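You operate a simulated robot arm through the tools that you are given. There is no shell and no other tool. Be economical: measure what you need, move in short steps, check, and stop when the job is done.

You are at the controls of a simulated two-armed robot. One attempt, no reset.

TASK
Take the lid off the white jar on the top of the press bench and lay it down there.

The check looks at the end state, three seconds after you hand in, the way a careful person would. Anything else that was tipped, shoved, dropped, spilled or broken makes it a failure. A push-on lid holds only when it is set on centred and level and pressed home; a screw cap is set on level and turned clockwise until tight.

THE ROBOT
Two 7-joint arms with two-finger parallel grippers on one trunk, on a base that drives. Base frame: it is fixed to the floor where the robot stands at the start and does not move with it; the origin is under the middle of the robot, x ahead of it, y to its left, z up. Units: mm, rad, N and s.
The left shoulder is at the start at [58, 173, 1238], the right one opposite. With the tool pointing down near the work surface each hand reaches from about 100 to 680 mm from the robot's upright axis, wherever it stands, measured 20 degrees to its own side. Payload 3.6 kg a hand.
Tool frame (each hand has its own): the origin (TCP) lies between the finger pads and is the grasp point; the fingertips stand 30 mm ahead of it; z points along the fingers, y is the line along which they close. The gripper opens to 110 mm. The fingers are 20 mm wide and 10 mm thick; the gripper's body (48 by 112 mm) begins 55 mm behind the TCP.
Orientation is that of the tool frame in the base frame, as [roll, pitch, yaw] about the fixed x, y, z axes, in that order (R = Rz(yaw) Ry(pitch) Rx(roll)). With the fingers straight down and closing along the base's y, the tool's x points along the base's -x, its y along +y and its z along -z.

THE INTERFACE
- The arms move only by the tool drive_tool. It takes "left_motion", "right_motion" or both (then of equal length, played together; a hand with none holds still); each is a list of rows, each an object (a shift or turn left out is 0, a gripper value left out holds the last) with "delta_rot": the turn, a rotation vector about the base's x, y, z in rad, a list of three; "slide": the shift along the base's x, y, z in mm, a list of three; "claw": the closure, from 0 (fully open) to 1 (shut). In form: [{"delta_rot": [rx, ry, rz], "slide": [dx, dy, dz], "claw": claw}, ...]. A call has 1 to 12 rows; each row is the pose to reach, as a shift and turn from the pose commanded when the call began. Rows are played at 5 a second. More than 50 mm and 0.15 rad between two rows, or a gripper value outside its range, and nothing of the call is played. Where a pose cannot be reached the arm comes as near as it can. A force on the tool above 40 N (or 10 N above the force at the start of the call, whichever is more), or a blocked arm, ends the call early, and 0.2 s more pass. The fingers move at their own pace (about 153 mm/s each) and stop on an object; they squeeze with about 43 N. The grip force told is the motor's: it shows also when the fingers shut on nothing. Time passes only in rows, and 0.2 s behind the last, so rows that repeat a pose let the fingers close. It gives the time, the measured TCP pose, the force on the tool (base axes), the opening and the grip force at its end, in the units of the frame above (readings bear some noise), with the torque about the TCP (base axes, N m) and any sound that the robot's microphone picked up, and new pictures: "show" is both (left out), scene, wrist or none (wrist: the cameras of the hands that moved).
- Cameras (640 x 400 px; columns grow to the right, rows downward): "scene" is now at [131.1, -41.6, 1423.8]; the picture's right is [-0.59, -0.81, 0.00], its down [-0.45, 0.32, -0.83] and it looks along [0.68, -0.49, -0.55] (base axes); focal length 266 px, centre (320, 200). "left" rides on the left gripper at [72, -17, -103] in its tool frame; the picture's right is [0.23, 0.97, 0.00], its down [-0.76, 0.18, -0.62] and it looks along [-0.61, 0.14, 0.78] (tool axes); focal length 222 px, centre (320, 200). "right" rides on the right gripper at [73, 17, -103] in its tool frame; the picture's right is [-0.23, 0.97, 0.00], its down [-0.76, -0.18, -0.62] and it looks along [-0.61, -0.14, 0.78] (tool axes); focal length 222 px, centre (320, 200). There is no depth. A picture from a camera that has moved, and an enlarged one, comes with that camera's place and axes in the base frame and with its lens. The place of the scene camera against the robot may be out by one fixed shift of up to 18 mm in any direction.
- raise_lower(by): slides the trunk up (or, below 0, down) by that many mm; the arms and the scene camera ride with it, the base frame stays. It gives what a move gives, with no picture.
- drive_base(legs): drives the robot by 1 to 6 legs, each [ahead, left, turn to the left] in mm, mm and rad, along the robot's own axes; the way and the turn of a leg run together, so that a leg with both is an arc; at most 1500 mm and 3.142 rad a leg. The arms and the cameras ride along, it lands a little off, and it stops where it bumps. It gives what a move gives, and a new picture of the scene camera.
- pan_tilt(pan, tilt): turns the head with the scene camera to pan (to the left, within 1.501 rad either way) and tilt (down, from -0.506 to 1.204), counted from straight ahead of the robot. It gives what a move gives, and a new picture of the scene camera.
- enlarge(camera, box): a new picture of the part [left, top, right, bottom] of that camera's present view, enlarged. It takes no simulated time.
- hand_in(): hands the job in; it is judged then, once.

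Work in short steps. Places have to be worked out from the pictures, the camera data and where the tool is seen: move nearer, look again, correct. Check each grasp and each placing, and mend what went wrong. You have 120 turns and 260 pictures in all, those below and enlarged ones among them. Open the grippers and draw the arms clear of the work before you hand the job in, unless the task says otherwise; then end with one line.

The tools are called after "Request:" as name(argument=value, ...) on one line, values as JSON. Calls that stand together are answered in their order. drive_tool: Moves the arms, as the interface text tells. Its arguments: {"type":"object","properties":{"left_motion":{"type":"array","items":{"type":"object","properties":{"delta_rot":{"type":"array","items":{"type":"number"}},"slide":{"type":"array","items":{"type":"number"}},"claw":{"type":"number"}}}},"right_motion":{"type":"array","items":{"type":"object","properties":{"delta_rot":{"type":"array","items":{"type":"number"}},"slide":{"type":"array","items":{"type":"number"}},"claw":{"type":"number"}}}},"show":{"type":"string","enum":["both","scene","wrist","none"]}},"required":[]} The other tools are called the same way: raise_lower (by) slides the trunk up or down; drive_base (legs) drives the base; pan_tilt (pan, tilt) turns the head that bears the scene camera; enlarge (camera, box) takes an enlarged picture of a part of a camera's view; hand_in () hands the job in.

At the start:

```text
clock: 0.0
left_ee_pos: [474.1, -27.5, 1237.5]
left_tcp_rot: [3.14, -0.001, 3.141]
left_wrist_force: [1.0, 0.5, -0.4]
left_wrist_torque: [-0.02, 0.0, 0.03]
left_gripper_width: 110.2
left_grip_force: 0.1
right_ee_pos: [272.9, -390.0, 1223.4]
right_tcp_rot: [3.141, 0.0, 3.138]
right_wrist_force: [-0.8, 0.3, -0.1]
right_wrist_torque: [-0.01, 0.02, 0.03]
right_gripper_width: 110.2
right_grip_force: 0.1
trunk travel left (down, up): [-354.0, 409.0]
robot x, y, heading: [-1.9, -1.3, -0.003]
head pan, tilt: [-0.628, 0.583]
```

scene: 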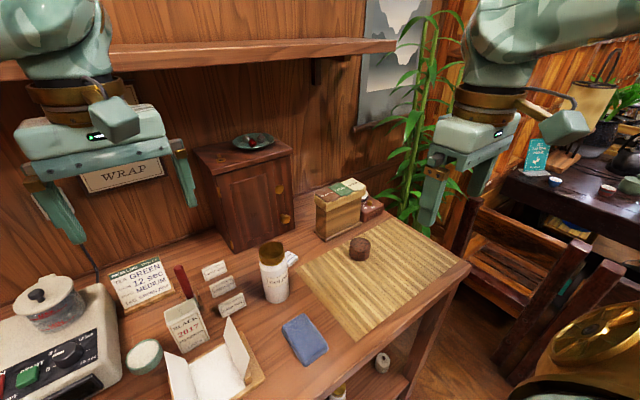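
right: 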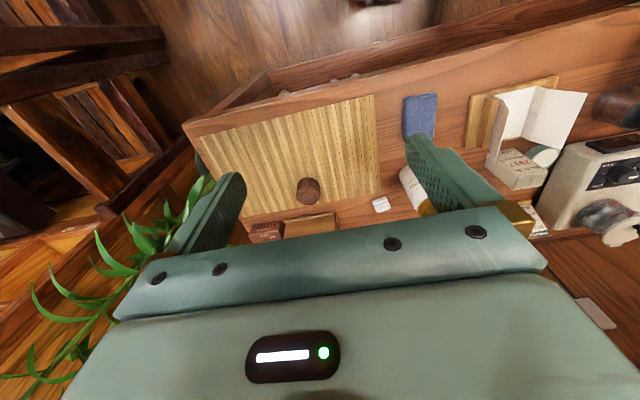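
left: 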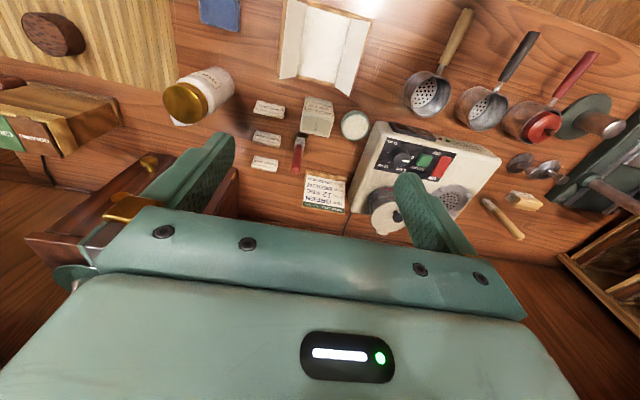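

The white jar with a gold lid seems to be at scene pixel (272,270). I'll look at it enlarged and from the left hand camera.

Request:
enlarge(camera="scene", box=[200, 210, 360, 310])

Request:
enlarge(camera="left", box=[140, 50, 300, 150])

Request:
enlarge(camera="scene", box=[80, 240, 320, 400])

```text
4.00 times, centred on (280, 260) of scene
camera zoom: at [131.1, -41.6, 1423.8], right [-0.59, -0.81, 0.0], down [-0.45, 0.32, -0.83], along [0.68, -0.49, -0.55], focal length 1065 px, centre (480, -40)
```

zoom: 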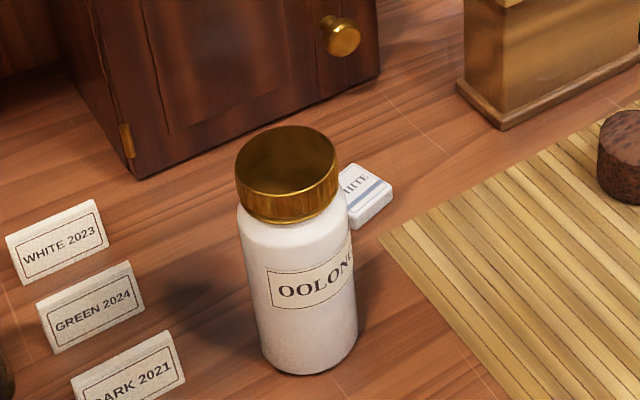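

```text
4.00 times, centred on (220, 100) of left
camera zoom: at [402.1, -42.3, 1340.8], right [-0.23, 0.97, 0.0], down [0.76, 0.18, 0.62], along [0.61, 0.14, -0.78], focal length 888 px, centre (720, 600)
```

zoom: 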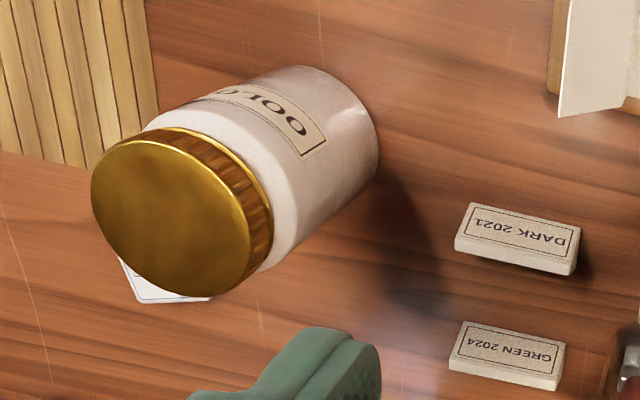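

```text
2.50 times, centred on (200, 320) of scene
camera zoom: at [131.1, -41.6, 1423.8], right [-0.59, -0.81, 0.0], down [-0.45, 0.32, -0.83], along [0.68, -0.49, -0.55], focal length 666 px, centre (620, -100)
```

zoom: 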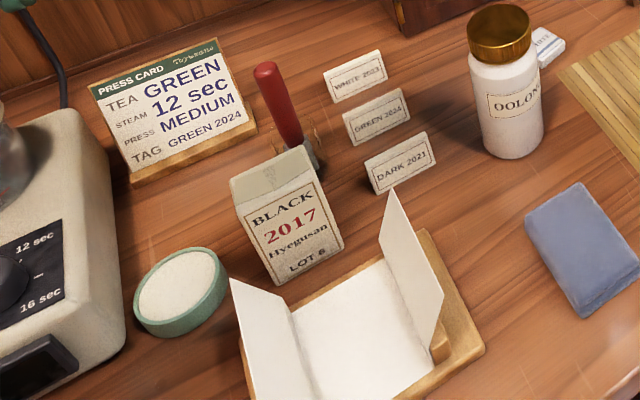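

The lid (gold, ribbed, so possibly a screw cap) triangulates to about (528,-202,1030), Ø53, with the bench at about z 866. I'll bring the right hand above it at a safe height and draw the left hand off.

Request:
drive_tool(right_motion=[{"slide": [30, 20, 0]}, {"slide": [65, 45, 0]}, {"slide": [100, 70, 0]}, {"slide": [135, 95, 0]}, {"slide": [170, 125, 0]}, {"slide": [205, 155, 0]}, {"slide": [240, 185, -15]}, {"slide": [250, 188, -55]}, {"slide": [250, 188, -90]}, {"slide": [250, 188, -90]}], left_motion=[{"slide": [-20, 30, 0]}, {"slide": [-40, 60, 0]}, {"slide": [-60, 90, 0]}, {"slide": [-80, 120, 0]}, {"slide": [-100, 150, 0]}, {"slide": [-100, 150, 0]}, {"slide": [-100, 150, 0]}, {"slide": [-100, 150, 0]}, {"slide": [-100, 150, 0]}, {"slide": [-100, 150, 0]}])

```text
clock: 2.2
left_ee_pos: [373.3, 121.6, 1236.9]
left_tcp_rot: [-3.141, 0.0, 3.14]
left_wrist_force: [-0.9, -0.3, -0.1]
left_wrist_torque: [-0.01, 0.02, 0.03]
left_gripper_width: 110.0
left_grip_force: 0.0
right_ee_pos: [522.7, -201.3, 1133.8]
right_tcp_rot: [-3.139, 0.001, 3.141]
right_wrist_force: [0.0, -0.2, 0.5]
right_wrist_torque: [0.02, 0.0, -0.03]
right_gripper_width: 110.1
right_grip_force: 0.0
trunk travel left (down, up): [-354.0, 409.0]
robot x, y, heading: [-1.1, -2.2, -0.007]
head pan, tilt: [-0.628, 0.583]
camera scene: at [131.0, -41.3, 1423.9], right [-0.59, -0.81, 0.0], down [-0.45, 0.32, -0.83], along [0.68, -0.49, -0.55], focal length 266 px, centre (320, 200)
camera right: at [449.9, -185.0, 1235.7], right [0.23, 0.97, 0.0], down [0.76, -0.18, 0.62], along [0.61, -0.14, -0.78], focal length 222 px, centre (320, 200)
camera left: at [301.6, 107.3, 1339.1], right [-0.23, 0.97, 0.0], down [0.76, 0.18, 0.62], along [0.61, 0.14, -0.78], focal length 222 px, centre (320, 200)
```

scene: 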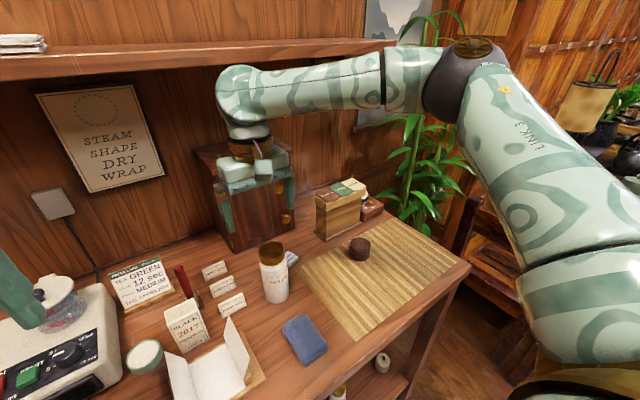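
right: 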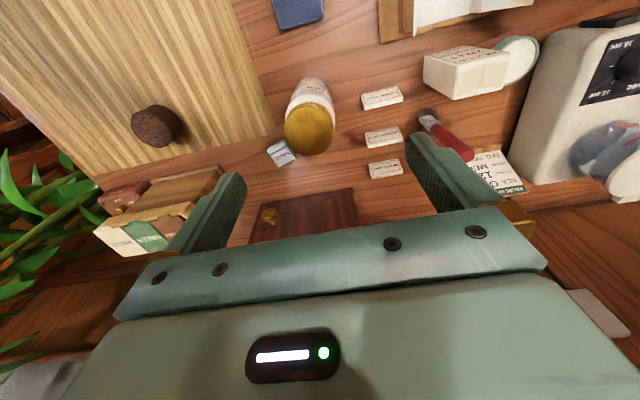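
left: 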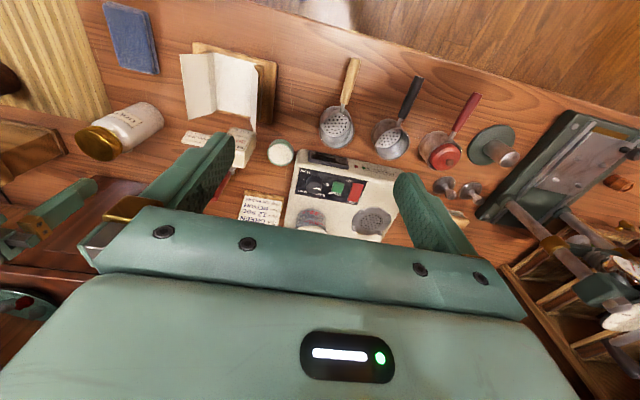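

Right and left hand rays now cross nearer z≈1003, (538,-216). I'll refine with an enlarged view.

Request:
enlarge(camera="right", box=[230, 60, 390, 160])

Request:
enlarge(camera="left", box=[50, 80, 210, 180])

```text
4.00 times, centred on (310, 110) of right
camera zoom: at [449.9, -185.0, 1235.7], right [0.23, 0.97, 0.0], down [0.76, -0.18, 0.62], along [0.61, -0.14, -0.78], focal length 888 px, centre (360, 560)
```

zoom: 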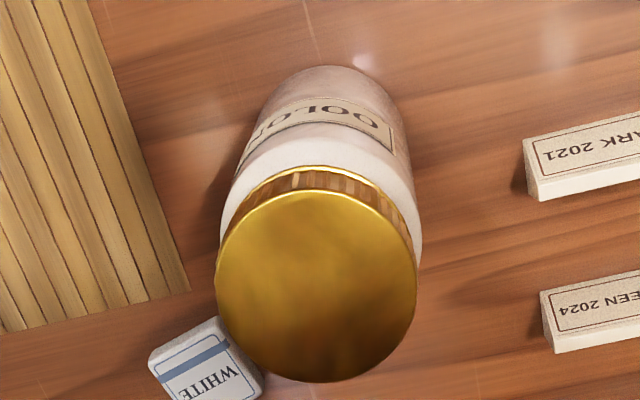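

```text
4.00 times, centred on (130, 130) of left
camera zoom: at [301.6, 107.3, 1339.1], right [-0.23, 0.97, 0.0], down [0.76, 0.18, 0.62], along [0.61, 0.14, -0.78], focal length 888 px, centre (1080, 480)
```

zoom: 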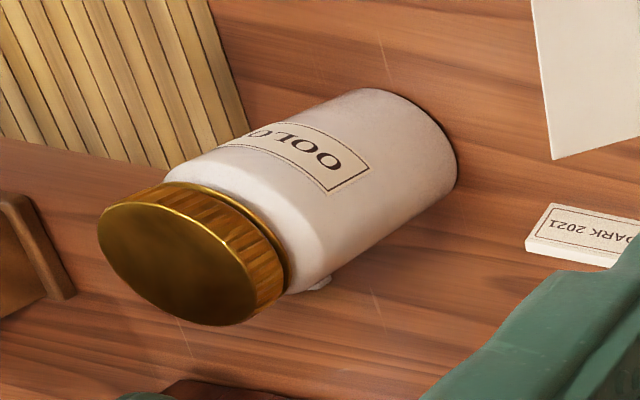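

Lid centre refined to (538.5,-216.5), top at z≈1001, Ø54. I'll centre over it and descend to fingertips about 25 mm above, then check.

Request:
drive_tool(right_motion=[{"slide": [16, -15, -30]}, {"slide": [16, -15, -70]}, {"slide": [16, -15, -78]}, {"slide": [16, -15, -78]}])

Request:
enlarge(camera="scene", box=[190, 170, 350, 310])

```text
clock: 3.2
left_ee_pos: [374.1, 123.0, 1237.3]
left_tcp_rot: [3.141, -0.001, 3.141]
left_wrist_force: [-0.5, -0.1, -0.5]
left_wrist_torque: [0.0, 0.0, 0.01]
left_gripper_width: 110.0
left_grip_force: 0.0
right_ee_pos: [540.5, -215.5, 1053.2]
right_tcp_rot: [3.141, 0.0, 3.138]
right_wrist_force: [0.2, -0.4, 0.3]
right_wrist_torque: [-0.01, 0.03, 0.02]
right_gripper_width: 110.3
right_grip_force: 0.0
trunk travel left (down, up): [-354.0, 409.0]
robot x, y, heading: [2.0, 0.0, -0.0]
head pan, tilt: [-0.628, 0.583]
camera scene: at [131.4, -41.4, 1423.8], right [-0.59, -0.81, 0.0], down [-0.45, 0.32, -0.83], along [0.67, -0.49, -0.55], focal length 266 px, centre (320, 200)
camera right: at [467.5, -199.4, 1155.5], right [0.23, 0.97, 0.0], down [0.76, -0.18, 0.62], along [0.61, -0.14, -0.78], focal length 222 px, centre (320, 200)
```

scene: 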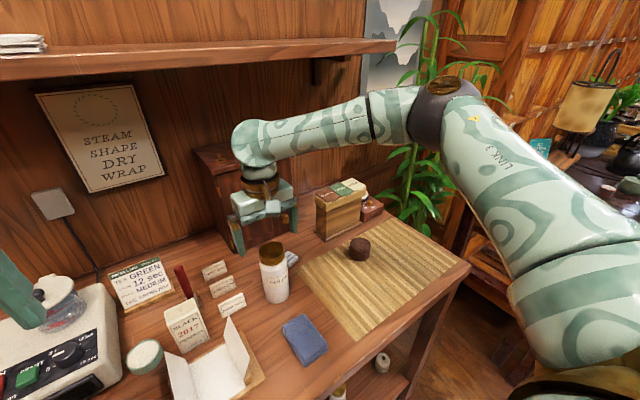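
right: 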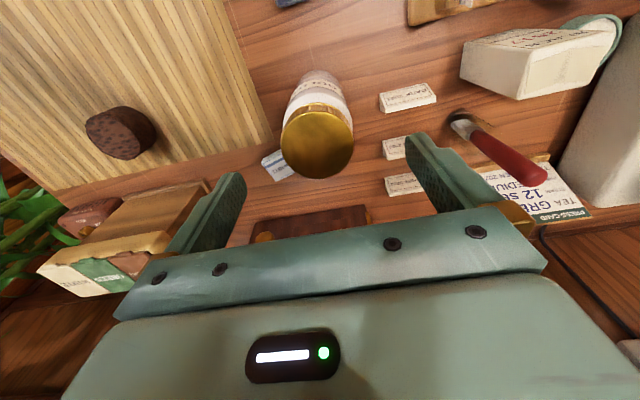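

```text
2.86 times, centred on (270, 240) of scene
camera zoom: at [131.4, -41.4, 1423.8], right [-0.59, -0.81, 0.0], down [-0.45, 0.32, -0.83], along [0.67, -0.49, -0.55], focal length 761 px, centre (463, 86)
```

zoom: 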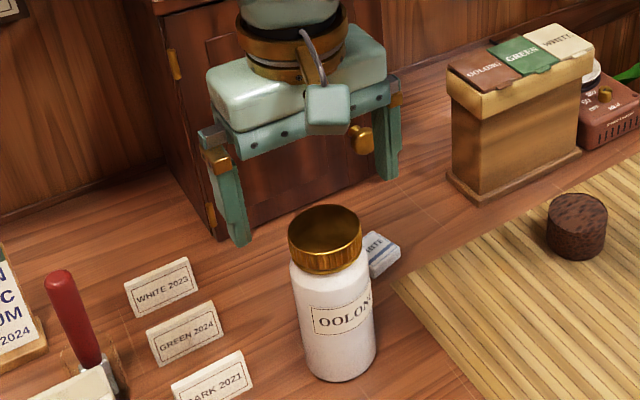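

From this height the lid looks to be a little lower than computed; I'll measure again from the nearer view.

Request:
enlarge(camera="right", box=[240, 60, 400, 180])

```text
3.33 times, centred on (320, 120) of right
camera zoom: at [467.5, -199.4, 1155.5], right [0.23, 0.97, 0.0], down [0.76, -0.18, 0.62], along [0.61, -0.14, -0.78], focal length 740 px, centre (320, 467)
```

zoom: 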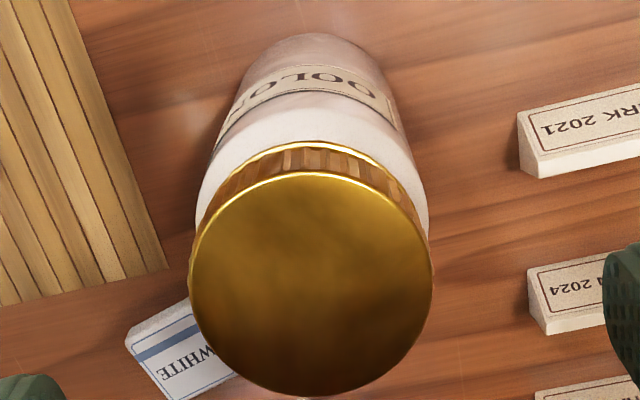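

The lid top is confirmed at z≈1001, centre about (537,-217). I'll descend to put the fingertips at ≈985 around the lid, still open.

Request:
drive_tool(right_motion=[{"slide": [-1, 0, -20]}, {"slide": [-2, 0, -40]}, {"slide": [-2, 0, -40]}])

Request:
enlarge(camera="scene", box=[190, 170, 350, 310])

```text
clock: 4.0
left_ee_pos: [372.4, 122.3, 1236.8]
left_tcp_rot: [3.142, -0.002, -3.141]
left_wrist_force: [-0.6, 0.2, 0.0]
left_wrist_torque: [-0.03, 0.02, 0.01]
left_gripper_width: 110.0
left_grip_force: 0.2
right_ee_pos: [534.0, -219.1, 1015.9]
right_tcp_rot: [3.139, 0.002, 3.139]
right_wrist_force: [-0.4, 0.3, 0.0]
right_wrist_torque: [0.01, -0.01, 0.02]
right_gripper_width: 110.0
right_grip_force: 0.2
right hand out of reach, approached as far as the arm can: row 2, 3
trunk travel left (down, up): [-354.0, 409.0]
robot x, y, heading: [0.7, 0.4, 0.001]
head pan, tilt: [-0.628, 0.583]
camera scene: at [131.4, -41.3, 1423.8], right [-0.59, -0.81, 0.0], down [-0.45, 0.32, -0.83], along [0.67, -0.49, -0.55], focal length 266 px, centre (320, 200)
camera right: at [461.1, -203.5, 1118.3], right [0.23, 0.97, 0.0], down [0.76, -0.18, 0.62], along [0.61, -0.14, -0.78], focal length 222 px, centre (320, 200)
```

scene: 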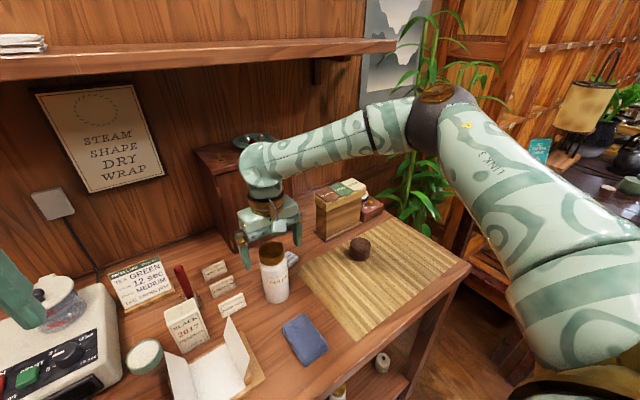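
right: 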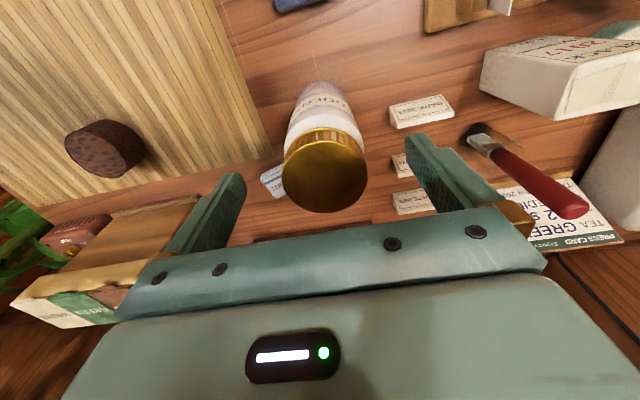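

```text
2.86 times, centred on (270, 240) of scene
camera zoom: at [131.4, -41.3, 1423.8], right [-0.59, -0.81, 0.0], down [-0.45, 0.32, -0.83], along [0.67, -0.49, -0.55], focal length 761 px, centre (463, 86)
```

zoom: 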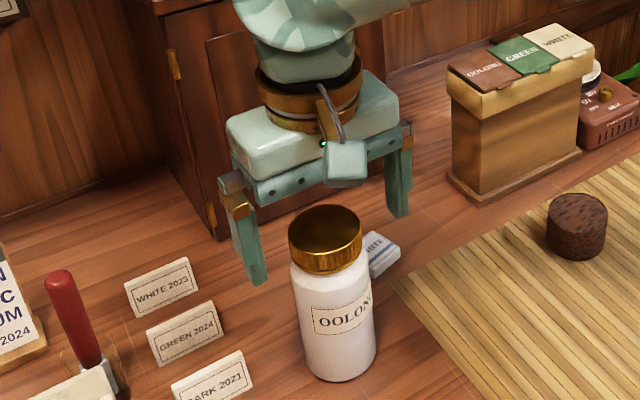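

The arm reports a reach limit here. Raising the trunk about 130 mm gives the geometry of tool work lower below the shoulder; the fingers lift straight up clear of the lid.

Request:
raise_lower(by=130)

Request:
drive_tool(right_motion=[{"slide": [1, 1, -40]}, {"slide": [2, 2, -80]}, {"slide": [2, 2, -80]}], show="wrist")

```text
clock: 5.6
left_ee_pos: [375.0, 122.1, 1368.9]
left_tcp_rot: [3.141, 0.0, -3.141]
left_wrist_force: [-0.2, 0.6, 1.1]
left_wrist_torque: [0.06, 0.01, -0.02]
left_gripper_width: 110.1
left_grip_force: 0.0
right_ee_pos: [521.9, -220.4, 1179.0]
right_tcp_rot: [3.139, 0.068, 3.141]
right_wrist_force: [0.2, -0.2, -0.2]
right_wrist_torque: [-0.02, -0.03, -0.05]
right_gripper_width: 110.0
right_grip_force: 0.1
trunk travel left (down, up): [-484.0, 279.0]
robot x, y, heading: [2.9, -5.8, -0.001]
head pan, tilt: [-0.628, 0.583]
```

```text
clock: 6.4
left_ee_pos: [374.1, 123.4, 1369.3]
left_tcp_rot: [3.141, 0.001, 3.141]
left_wrist_force: [0.3, 0.2, -0.8]
left_wrist_torque: [0.01, 0.02, 0.0]
left_gripper_width: 110.1
left_grip_force: 0.1
right_ee_pos: [500.0, -237.9, 1117.3]
right_tcp_rot: [3.139, 0.069, 3.141]
right_wrist_force: [0.4, 0.0, -0.7]
right_wrist_torque: [-0.01, 0.03, 0.0]
right_gripper_width: 109.6
right_grip_force: 0.1
right hand out of reach, approached as far as the arm can: row 1, 2, 3
trunk travel left (down, up): [-484.0, 279.0]
robot x, y, heading: [5.1, 0.3, -0.001]
head pan, tilt: [-0.628, 0.583]
camera right: at [421.2, -221.4, 1213.9], right [0.23, 0.97, 0.02], down [0.72, -0.18, 0.67], along [0.66, -0.14, -0.74], focal length 222 px, centre (320, 200)
```

right: 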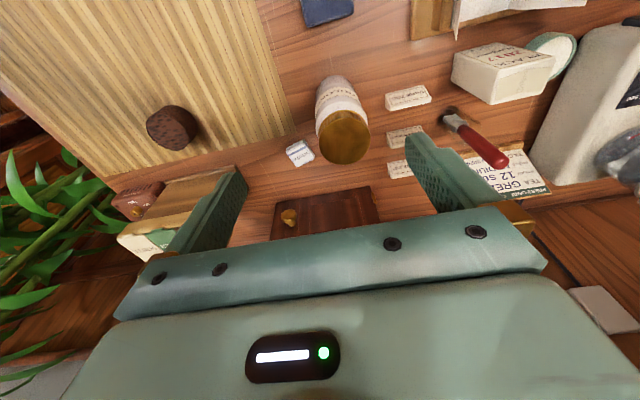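

Raising made it worse (the arm stretches), so the trunk should be lower instead. I'll first lift the hand and bring it back, then lower the trunk.

Request:
drive_tool(right_motion=[{"slide": [-20, 0, 40]}, {"slide": [-40, 0, 80]}, {"slide": [-60, 0, 120]}, {"slide": [-60, 0, 120]}], show="none")

Request:
raise_lower(by=-130)

```text
clock: 7.4
left_ee_pos: [376.1, 122.9, 1368.4]
left_tcp_rot: [3.141, 0.0, 3.141]
left_wrist_force: [0.5, 0.3, -0.5]
left_wrist_torque: [-0.03, 0.02, -0.02]
left_gripper_width: 110.0
left_grip_force: 0.1
right_ee_pos: [439.8, -238.1, 1236.2]
right_tcp_rot: [-3.141, 0.066, 3.14]
right_wrist_force: [0.7, -0.3, -0.9]
right_wrist_torque: [0.0, 0.0, 0.0]
right_gripper_width: 109.9
right_grip_force: 0.2
trunk travel left (down, up): [-484.0, 279.0]
robot x, y, heading: [2.0, -0.8, 0.0]
head pan, tilt: [-0.628, 0.583]
```

```text
clock: 9.0
left_ee_pos: [373.8, 123.1, 1239.3]
left_tcp_rot: [3.14, 0.0, 3.14]
left_wrist_force: [0.5, -0.2, -0.2]
left_wrist_torque: [0.03, -0.04, -0.02]
left_gripper_width: 110.3
left_grip_force: 0.1
right_ee_pos: [438.9, -237.6, 1108.2]
right_tcp_rot: [-3.141, 0.067, 3.139]
right_wrist_force: [-0.3, 0.0, 0.5]
right_wrist_torque: [-0.01, -0.01, 0.01]
right_gripper_width: 110.1
right_grip_force: 0.0
trunk travel left (down, up): [-354.0, 409.0]
robot x, y, heading: [-2.3, -1.7, 0.004]
head pan, tilt: [-0.628, 0.583]
```

Now I'll lift both hands, straighten the right tool's tilt, and lower the trunk 150 mm.

Request:
drive_tool(right_motion=[{"slide": [0, 0, 40]}, {"slide": [0, 0, 80], "delta_rot": [0, 0.067, 0]}, {"slide": [0, 0, 110], "delta_rot": [0, 0.067, 0]}, {"slide": [0, 0, 110], "delta_rot": [0, 0.067, 0]}], left_motion=[{"slide": [0, 0, 40]}, {"slide": [0, 0, 80]}, {"slide": [0, 0, 110]}, {"slide": [0, 0, 110]}], show="none")

Request:
raise_lower(by=-150)

```text
clock: 10.0
left_ee_pos: [379.7, 128.0, 1259.7]
left_tcp_rot: [-3.137, 0.003, -3.138]
left_wrist_force: [-0.1, 0.0, 0.3]
left_wrist_torque: [0.01, -0.03, 0.02]
left_gripper_width: 109.9
left_grip_force: 0.0
left hand out of reach, approached as far as the arm can: row 1, 2, 3, 4
right_ee_pos: [440.0, -235.4, 1215.9]
right_tcp_rot: [3.141, 0.0, 3.141]
right_wrist_force: [0.3, -0.2, 0.1]
right_wrist_torque: [0.04, 0.02, 0.01]
right_gripper_width: 110.2
right_grip_force: 0.0
trunk travel left (down, up): [-354.0, 409.0]
robot x, y, heading: [1.6, 1.7, -0.004]
head pan, tilt: [-0.628, 0.583]
```

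```text
clock: 11.7
left_ee_pos: [429.3, 128.2, 1061.4]
left_tcp_rot: [-3.139, -0.137, -3.138]
left_wrist_force: [-0.2, 0.5, 0.5]
left_wrist_torque: [-0.04, -0.03, 0.05]
left_gripper_width: 110.1
left_grip_force: 0.1
right_ee_pos: [440.2, -236.8, 1067.7]
right_tcp_rot: [-3.141, 0.002, 3.14]
right_wrist_force: [-1.1, 0.0, 1.0]
right_wrist_torque: [-0.02, 0.0, 0.0]
right_gripper_width: 109.8
right_grip_force: 0.0
trunk travel left (down, up): [-204.0, 559.0]
robot x, y, heading: [2.5, -2.6, -0.004]
head pan, tilt: [-0.628, 0.583]
```

Now move the right hand back above the lid at z≈1066 and look.

Request:
drive_tool(right_motion=[{"slide": [32, 6, 0]}, {"slide": [64, 12, 0]}, {"slide": [97, 19, 0]}, {"slide": [97, 19, -10]}, {"slide": [97, 19, -10]}])

```text
clock: 12.9
left_ee_pos: [429.9, 128.0, 1060.0]
left_tcp_rot: [-3.141, -0.14, -3.138]
left_wrist_force: [0.0, -0.2, 0.2]
left_wrist_torque: [0.01, 0.04, 0.01]
left_gripper_width: 110.2
left_grip_force: 0.1
right_ee_pos: [538.9, -217.5, 1058.3]
right_tcp_rot: [3.141, -0.001, 3.14]
right_wrist_force: [0.4, 0.6, 0.0]
right_wrist_torque: [-0.02, 0.04, -0.02]
right_gripper_width: 109.7
right_grip_force: 0.0
trunk travel left (down, up): [-204.0, 559.0]
robot x, y, heading: [-3.8, 1.7, 0.002]
head pan, tilt: [-0.628, 0.583]
camera scene: at [198.2, -41.4, 1269.7], right [-0.59, -0.81, 0.0], down [-0.45, 0.32, -0.83], along [0.67, -0.49, -0.55], focal length 266 px, centre (320, 200)
camera right: at [465.8, -200.9, 1159.5], right [0.23, 0.97, 0.0], down [0.76, -0.18, 0.62], along [0.61, -0.14, -0.78], focal length 222 px, centre (320, 200)
```

scene: 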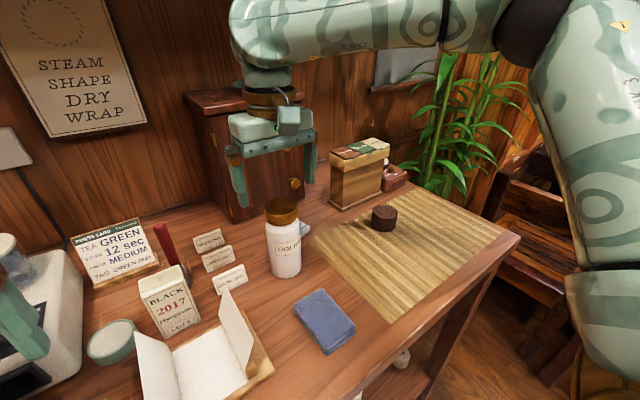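
right: 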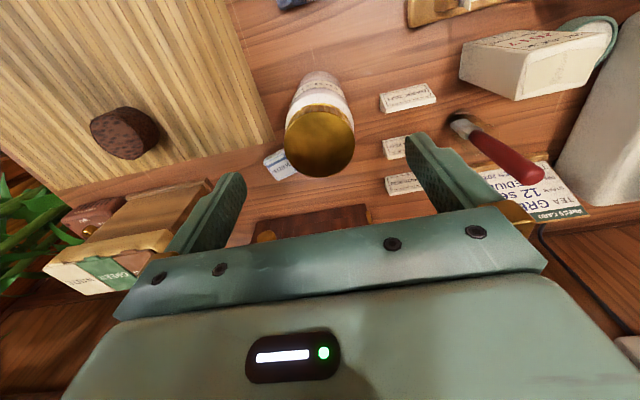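

In reach now. I'll pre-turn the wrist clockwise 0.75 rad (leaving room to unscrew counter-clockwise) and descend with the fingers open.

Request:
drive_tool(right_motion=[{"delta_rot": [0, 0, -0.15]}, {"delta_rot": [0, 0, -0.3]}, {"delta_rot": [0, 0, -0.45]}, {"delta_rot": [0, 0, -0.6]}, {"delta_rot": [0, 0, -0.75]}, {"delta_rot": [0, 0, -0.75], "slide": [-1, 0, -20]}, {"delta_rot": [0, 0, -0.75], "slide": [-1, 0, -42]}, {"delta_rot": [0, 0, -0.75], "slide": [-1, 0, -42]}])

Request:
enlarge(camera="scene", box=[200, 160, 360, 290])

```text
clock: 14.7
left_ee_pos: [429.9, 128.2, 1060.6]
left_tcp_rot: [-3.14, -0.14, -3.137]
left_wrist_force: [0.1, 0.2, 0.4]
left_wrist_torque: [-0.02, 0.01, 0.02]
left_gripper_width: 110.2
left_grip_force: 0.1
right_ee_pos: [536.3, -218.0, 1014.0]
right_tcp_rot: [-3.14, -0.001, 2.389]
right_wrist_force: [-0.1, -0.4, -0.1]
right_wrist_torque: [-0.01, -0.01, -0.02]
right_gripper_width: 109.9
right_grip_force: 0.1
trunk travel left (down, up): [-204.0, 559.0]
robot x, y, heading: [1.7, 1.0, -0.0]
head pan, tilt: [-0.628, 0.583]
camera scene: at [197.6, -41.3, 1269.9], right [-0.59, -0.81, 0.0], down [-0.45, 0.32, -0.83], along [0.67, -0.49, -0.55], focal length 266 px, centre (320, 200)
camera right: at [495.3, -156.3, 1116.6], right [0.83, 0.56, 0.0], down [0.43, -0.65, 0.62], along [0.35, -0.52, -0.78], focal length 222 px, centre (320, 200)
```

scene: 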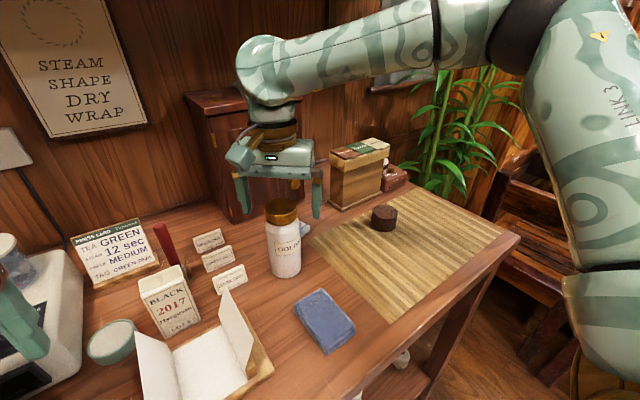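
right: 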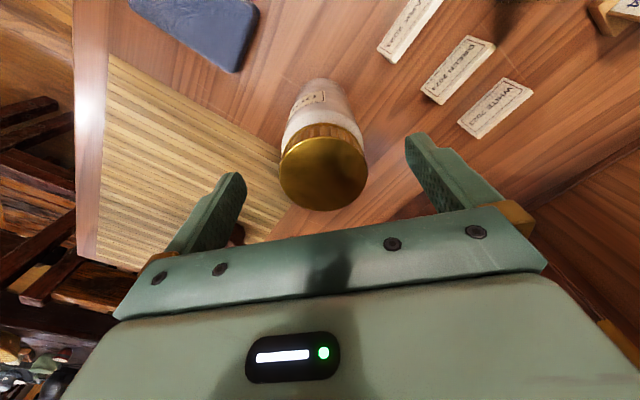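

```text
3.08 times, centred on (280, 225) of scene
camera zoom: at [197.6, -41.3, 1269.9], right [-0.59, -0.81, 0.0], down [-0.45, 0.32, -0.83], along [0.67, -0.49, -0.55], focal length 819 px, centre (443, 123)
```

zoom: 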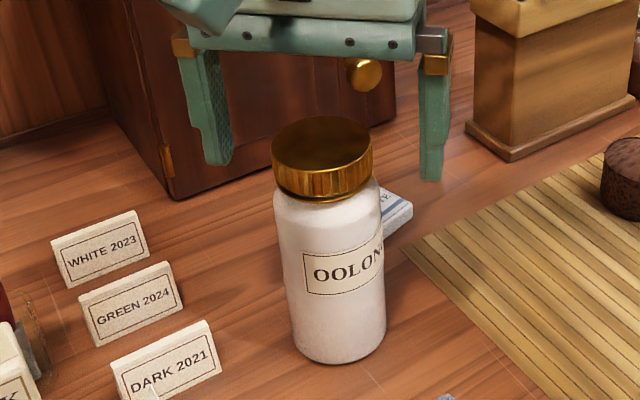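

Fingers straddle the lid; it sits ~2 mm toward the right finger. I'll correct and close.

Request:
drive_tool(right_motion=[{"slide": [2, 1, 0]}, {"slide": [2, 1, 0], "claw": 0.4}, {"slide": [2, 1, 0], "claw": 0.7}, {"slide": [2, 1, 0], "claw": 0.7}, {"slide": [2, 1, 0], "claw": 0.7}])

Request:
enlarge(camera="scene", box=[200, 160, 360, 290])

```text
clock: 15.9
left_ee_pos: [430.6, 127.5, 1060.3]
left_tcp_rot: [-3.141, -0.14, -3.137]
left_wrist_force: [0.2, 0.4, 0.0]
left_wrist_torque: [0.02, -0.01, -0.01]
left_gripper_width: 110.1
left_grip_force: 0.1
right_ee_pos: [539.9, -216.1, 1016.1]
right_tcp_rot: [-3.141, 0.0, 2.392]
right_wrist_force: [0.3, 0.5, 1.1]
right_wrist_torque: [0.02, -0.01, -0.01]
right_gripper_width: 52.5
right_grip_force: 42.8
trunk travel left (down, up): [-204.0, 559.0]
robot x, y, heading: [-1.0, 1.3, 0.0]
head pan, tilt: [-0.628, 0.583]
camera scene: at [197.8, -41.4, 1269.8], right [-0.59, -0.81, 0.0], down [-0.45, 0.32, -0.83], along [0.67, -0.49, -0.55], focal length 266 px, centre (320, 200)
camera right: at [497.1, -155.5, 1117.0], right [0.83, 0.56, 0.0], down [0.43, -0.65, 0.62], along [0.35, -0.52, -0.78], focal length 222 px, centre (320, 200)
```

scene: 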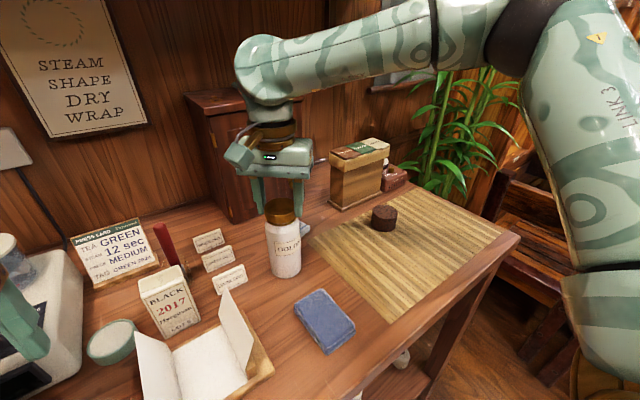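
right: 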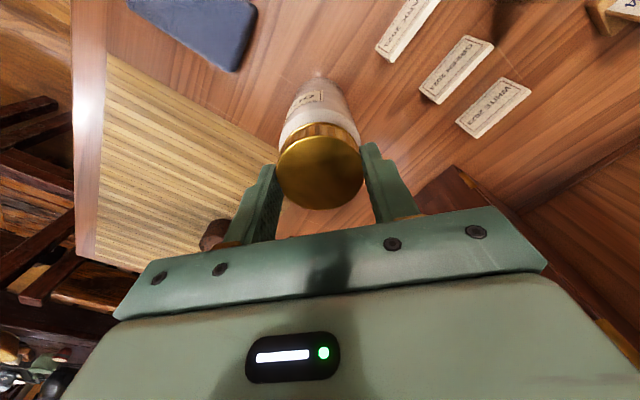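

```text
3.08 times, centred on (280, 225) of scene
camera zoom: at [197.8, -41.4, 1269.8], right [-0.59, -0.81, 0.0], down [-0.45, 0.32, -0.83], along [0.67, -0.49, -0.55], focal length 819 px, centre (443, 123)
```

zoom: 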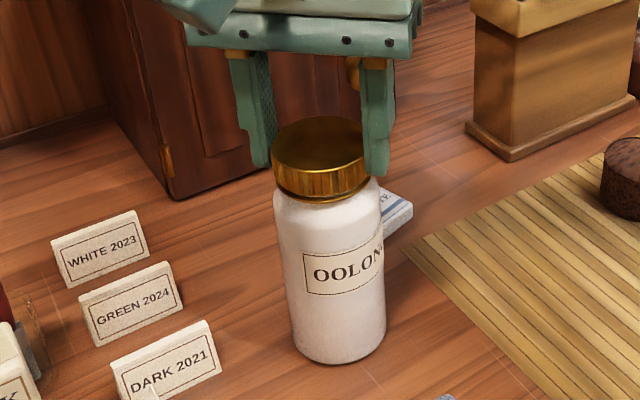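

Grip closed at 52.5 mm on the lid with no shift of the jar. Now a small counter-clockwise test turn, watching torque and the label.

Request:
drive_tool(right_motion=[{"delta_rot": [0, 0, 0.1]}, {"delta_rot": [0, 0, 0.2]}, {"delta_rot": [0, 0, 0.3]}, {"delta_rot": [0, 0, 0.3]}], show="wrist")

Request:
enlarge(camera="scene", box=[200, 160, 360, 290])

```text
clock: 16.9
left_ee_pos: [430.2, 127.3, 1060.1]
left_tcp_rot: [-3.141, -0.14, -3.138]
left_wrist_force: [0.1, -0.1, -0.1]
left_wrist_torque: [0.0, -0.01, -0.04]
left_gripper_width: 109.9
left_grip_force: 0.0
right_ee_pos: [539.5, -216.6, 1015.7]
right_tcp_rot: [3.141, 0.0, 2.691]
right_wrist_force: [0.5, -1.5, 1.5]
right_wrist_torque: [-0.03, -0.02, -0.03]
right_gripper_width: 52.7
right_grip_force: 43.1
trunk travel left (down, up): [-204.0, 559.0]
robot x, y, heading: [0.2, 2.6, -0.003]
head pan, tilt: [-0.628, 0.583]
camera right: at [480.8, -170.5, 1116.8], right [0.63, 0.78, 0.0], down [0.61, -0.49, 0.62], along [0.49, -0.39, -0.78], focal length 222 px, centre (320, 200)
```

right: 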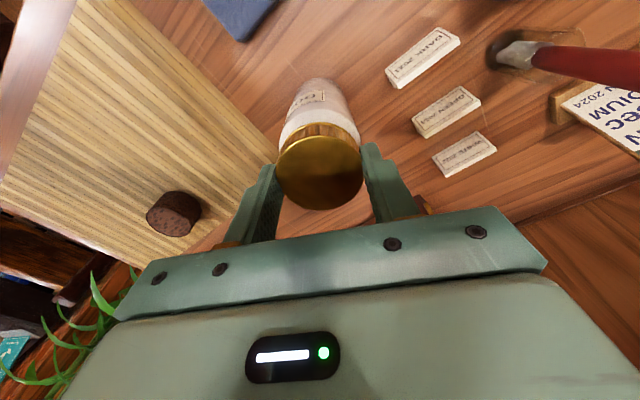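

```text
3.08 times, centred on (280, 225) of scene
camera zoom: at [197.7, -41.4, 1269.8], right [-0.59, -0.81, 0.0], down [-0.45, 0.32, -0.83], along [0.67, -0.49, -0.55], focal length 819 px, centre (443, 123)
```

zoom: 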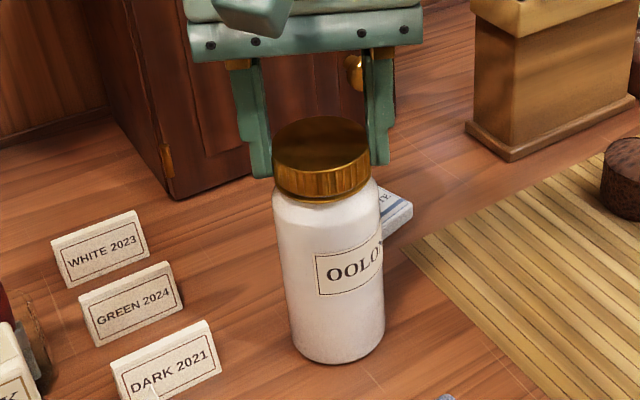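

The label turned with the lid, so the body must be held. I'll bring the left hand round: fingers tilted forward (about 50° from vertical), staging at about (360,-120,1080), to grip the jar body from the robot's side.

Request:
drive_tool(left_motion=[{"slide": [-20, -30, 10], "delta_rot": [0, -0.13, 0]}, {"slide": [-40, -65, 20], "delta_rot": [0, -0.26, 0]}, {"slide": [-60, -100, 20], "delta_rot": [0, -0.39, 0]}, {"slide": [-70, -140, 20], "delta_rot": [0, -0.52, 0]}, {"slide": [-70, -175, 20], "delta_rot": [0, -0.65, 0]}, {"slide": [-70, -210, 20], "delta_rot": [0, -0.78, 0]}, {"slide": [-70, -248, 20], "delta_rot": [0, -0.9, 0]}, {"slide": [-70, -248, 20], "delta_rot": [0, -1.01, 0]}, {"slide": [-70, -248, 20], "delta_rot": [0, -1.01, 0]}])

```text
clock: 18.9
left_ee_pos: [379.6, -111.4, 1082.7]
left_tcp_rot: [-3.129, 0.879, -3.078]
left_wrist_force: [-0.8, 0.7, -0.1]
left_wrist_torque: [0.0, -0.02, 0.02]
left_gripper_width: 110.1
left_grip_force: 0.1
right_ee_pos: [539.0, -216.9, 1014.1]
right_tcp_rot: [-3.141, -0.001, 2.69]
right_wrist_force: [-0.2, -0.6, 2.2]
right_wrist_torque: [-0.02, 0.02, -0.01]
right_gripper_width: 52.5
right_grip_force: 43.2
trunk travel left (down, up): [-204.0, 559.0]
robot x, y, heading: [0.0, 2.0, -0.0]
head pan, tilt: [-0.628, 0.583]
camera scene: at [123.6, -56.6, 1233.9], right [-1.0, 0.03, 0.0], down [0.03, 0.86, -0.51], along [-0.02, -0.51, -0.86], focal length 266 px, centre (320, 200)
camera left: at [254.8, -134.4, 1090.2], right [-0.2, 0.96, -0.18], down [0.0, 0.19, 0.98], along [0.98, 0.2, -0.03], focal length 222 px, centre (320, 200)
```

scene: 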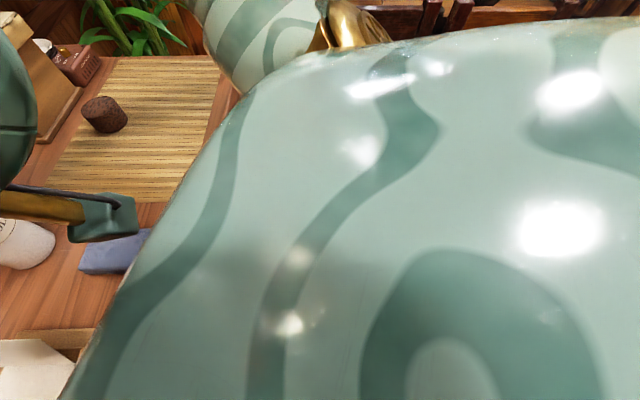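
left: 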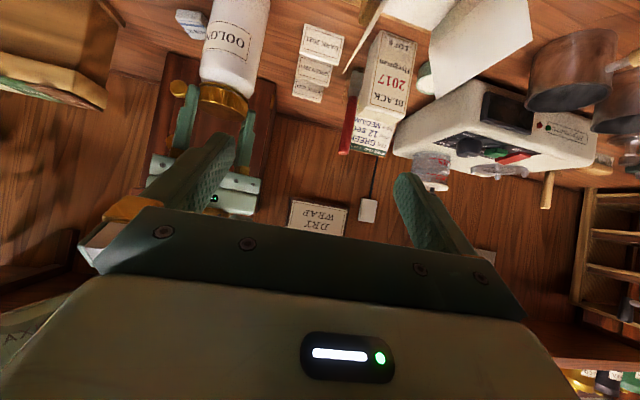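

The left arm's elbow has pushed against the head camera in this cross-body pose. I'll back the left hand out the way it came, then reconsider where the base should stand.

Request:
drive_tool(left_motion=[{"slide": [0, 38, 0], "delta_rot": [0, 0.11, 0]}, {"slide": [0, 73, 0], "delta_rot": [0, 0.23, 0]}, {"slide": [0, 108, 0], "delta_rot": [0, 0.36, 0]}, {"slide": [10, 148, 0], "delta_rot": [0, 0.49, 0]}, {"slide": [30, 183, 0], "delta_rot": [0, 0.62, 0]}, {"slide": [50, 218, -10], "delta_rot": [0, 0.75, 0]}, {"slide": [70, 248, -20], "delta_rot": [0, 0.88, 0]}, {"slide": [70, 248, -20], "delta_rot": [0, 0.88, 0]}], show="scene")

Request:
pan_tilt(pan=-0.4, tilt=0.75)

```text
clock: 20.7
left_ee_pos: [428.9, 128.5, 1063.6]
left_tcp_rot: [-3.138, -0.01, -3.138]
left_wrist_force: [0.4, 0.0, 0.5]
left_wrist_torque: [0.04, -0.02, -0.01]
left_gripper_width: 109.9
left_grip_force: 0.1
right_ee_pos: [539.7, -216.2, 1016.3]
right_tcp_rot: [3.139, -0.001, 2.689]
right_wrist_force: [-0.4, -1.1, 1.7]
right_wrist_torque: [-0.01, 0.03, 0.0]
right_gripper_width: 52.5
right_grip_force: 43.0
trunk travel left (down, up): [-204.0, 559.0]
robot x, y, heading: [-0.1, -0.1, -0.003]
head pan, tilt: [-0.628, 0.583]
camera scene: at [197.7, -41.5, 1269.8], right [-0.59, -0.81, 0.0], down [-0.45, 0.32, -0.83], along [0.68, -0.49, -0.55], focal length 266 px, centre (320, 200)
```

scene: 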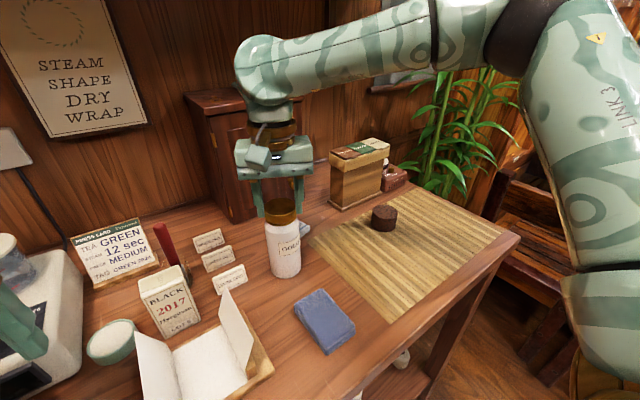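

```text
clock: 21.5
left_ee_pos: [427.6, 128.4, 1061.9]
left_tcp_rot: [-3.137, -0.008, -3.138]
left_wrist_force: [-0.2, -0.5, 0.2]
left_wrist_torque: [0.02, -0.02, 0.02]
left_gripper_width: 110.0
left_grip_force: 0.1
right_ee_pos: [539.0, -216.2, 1015.2]
right_tcp_rot: [-3.14, 0.0, 2.69]
right_wrist_force: [-0.7, 0.7, 1.0]
right_wrist_torque: [0.0, -0.01, 0.01]
right_gripper_width: 52.5
right_grip_force: 42.9
trunk travel left (down, up): [-204.0, 559.0]
robot x, y, heading: [-1.8, -1.0, -0.003]
head pan, tilt: [-0.4, 0.75]
camera scene: at [202.0, -21.4, 1255.5], right [-0.39, -0.92, 0.0], down [-0.63, 0.27, -0.73], along [0.67, -0.29, -0.68], focal length 266 px, centre (320, 200)
```

scene: 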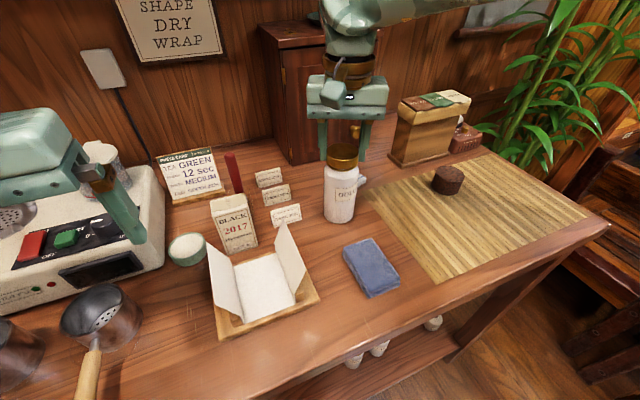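

Back to safe. Before re-siting the base, a cheap test: press lightly down on the lid (adds base friction) and turn a little, watching torque and the label.

Request:
drive_tool(right_motion=[{"slide": [0, 0, -2]}, {"slide": [0, 0, -4]}, {"slide": [0, 0, -4], "delta_rot": [0, 0, 0.1]}, {"slide": [0, 0, -4], "delta_rot": [0, 0, 0.2]}], show="none")

Request:
enlarge(camera="scene", box=[260, 110, 420, 240])

```text
clock: 22.5
left_ee_pos: [425.2, 130.3, 1063.2]
left_tcp_rot: [-3.137, -0.007, -3.138]
left_wrist_force: [0.3, 0.2, 0.1]
left_wrist_torque: [-0.01, 0.01, 0.01]
left_gripper_width: 110.1
left_grip_force: 0.0
right_ee_pos: [536.6, -214.5, 1013.4]
right_tcp_rot: [3.14, 0.005, 2.892]
right_wrist_force: [1.9, 5.0, 35.6]
right_wrist_torque: [0.34, -0.01, -0.06]
right_gripper_width: 52.5
right_grip_force: 43.4
trunk travel left (down, up): [-204.0, 559.0]
robot x, y, heading: [-1.8, 0.8, 0.004]
head pan, tilt: [-0.4, 0.75]
```

```text
3.08 times, centred on (340, 175) of scene
camera zoom: at [199.4, -19.3, 1256.3], right [-0.39, -0.92, 0.0], down [-0.63, 0.26, -0.73], along [0.68, -0.29, -0.68], focal length 819 px, centre (258, 277)
```

zoom: 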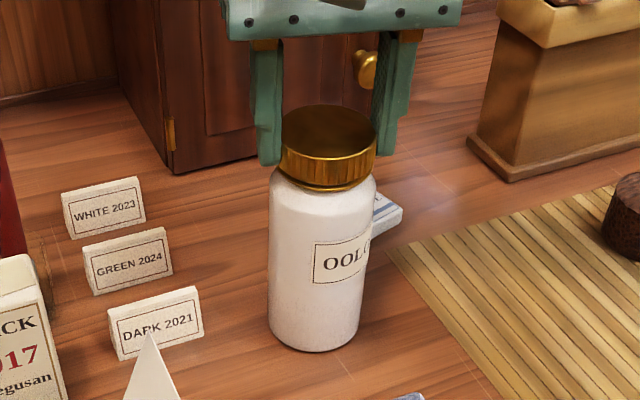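

The body still turns with the lid (35 N down, body rotating), so it's a screw cap needing both hands. Better roles: right hand holds the body from the free front-right side, left hand turns the lid, with the base shifted to the right. Release, lift and retreat the right hand first.

Request:
drive_tool(right_motion=[{"slide": [0, 0, 4]}, {"slide": [0, 0, 4]}, {"slide": [0, 0, 4], "claw": 0}, {"slide": [0, 0, 4], "claw": 0}, {"slide": [0, 0, 4], "claw": 0}, {"slide": [0, 0, 45]}, {"slide": [0, 0, 90]}, {"slide": [-40, -20, 110]}, {"slide": [-80, -45, 110]}, {"slide": [-120, -70, 110]}, {"slide": [-160, -95, 110]}], left_motion=[{}, {}, {}, {}, {}, {"slide": [-10, 0, 10]}, {"slide": [-20, 0, 20]}, {"slide": [-40, 0, 30]}, {"slide": [-60, 0, 40]}, {"slide": [-80, 0, 50]}, {"slide": [-80, 0, 50]}], show="scene")

```text
clock: 24.9
left_ee_pos: [352.2, 129.3, 1083.1]
left_tcp_rot: [3.141, -0.007, -3.138]
left_wrist_force: [0.2, 1.1, -0.3]
left_wrist_torque: [-0.02, 0.06, -0.02]
left_gripper_width: 109.9
left_grip_force: 0.1
left hand out of reach, approached as far as the arm can: row 9, 10, 11
right_ee_pos: [393.9, -341.8, 1094.3]
right_tcp_rot: [-3.135, 0.002, 2.895]
right_wrist_force: [-3.4, -6.8, 2.9]
right_wrist_torque: [0.51, -0.31, -0.04]
right_gripper_width: 109.9
right_grip_force: 0.2
right hand out of reach, approached as far as the arm can: row 9, 10, 11
trunk travel left (down, up): [-204.0, 559.0]
robot x, y, heading: [0.2, 2.3, 0.001]
head pan, tilt: [-0.4, 0.75]
camera scene: at [199.6, -26.0, 1255.7], right [-0.39, -0.92, 0.0], down [-0.63, 0.27, -0.73], along [0.67, -0.28, -0.68], focal length 266 px, centre (320, 200)
```

scene: 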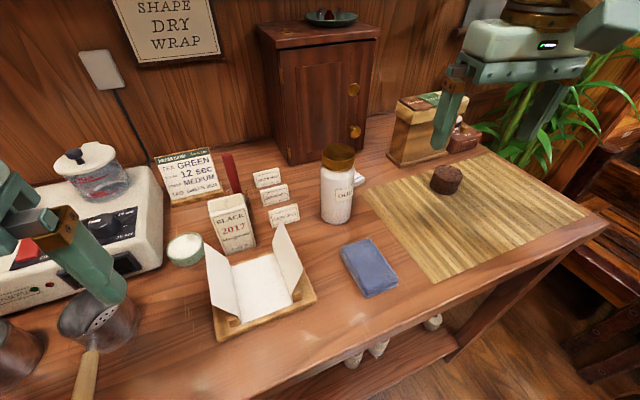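

Both hands are at folded-arm limits. I'll raise the trunk 150 mm to unfold them and clear the bench, then drive 200 mm to the right.

Request:
raise_lower(by=150)

Request:
drive_base(legs=[[0, -100, 0]])

```text
clock: 26.6
left_ee_pos: [355.0, 130.7, 1229.4]
left_tcp_rot: [-3.14, -0.009, -3.138]
left_wrist_force: [0.8, -0.4, 0.3]
left_wrist_torque: [0.0, 0.02, 0.0]
left_gripper_width: 109.6
left_grip_force: 0.0
right_ee_pos: [398.4, -342.7, 1253.0]
right_tcp_rot: [3.142, 0.0, 2.888]
right_wrist_force: [0.4, 0.8, 0.0]
right_wrist_torque: [0.04, 0.03, 0.01]
right_gripper_width: 110.1
right_grip_force: 0.1
trunk travel left (down, up): [-354.0, 409.0]
robot x, y, heading: [-2.8, -0.6, 0.0]
head pan, tilt: [-0.4, 0.75]
```

```text
clock: 27.8
left_ee_pos: [353.8, 31.0, 1230.2]
left_tcp_rot: [-3.14, -0.01, -3.14]
left_wrist_force: [0.3, 0.2, -0.2]
left_wrist_torque: [0.02, -0.04, -0.05]
left_gripper_width: 110.1
left_grip_force: 0.1
right_ee_pos: [397.2, -442.9, 1252.5]
right_tcp_rot: [3.14, 0.0, 2.889]
right_wrist_force: [-0.6, 0.5, 0.1]
right_wrist_torque: [0.0, -0.01, 0.01]
right_gripper_width: 109.9
right_grip_force: 0.1
trunk travel left (down, up): [-354.0, 409.0]
robot x, y, heading: [0.7, -100.7, -0.002]
head pan, tilt: [-0.4, 0.75]
camera scene: at [135.5, -121.9, 1409.4], right [-0.39, -0.92, 0.0], down [-0.63, 0.27, -0.73], along [0.67, -0.28, -0.68], focal length 266 px, centre (320, 200)
```

scene: 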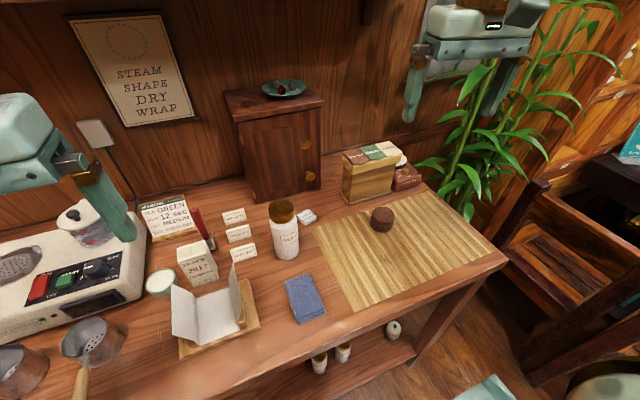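

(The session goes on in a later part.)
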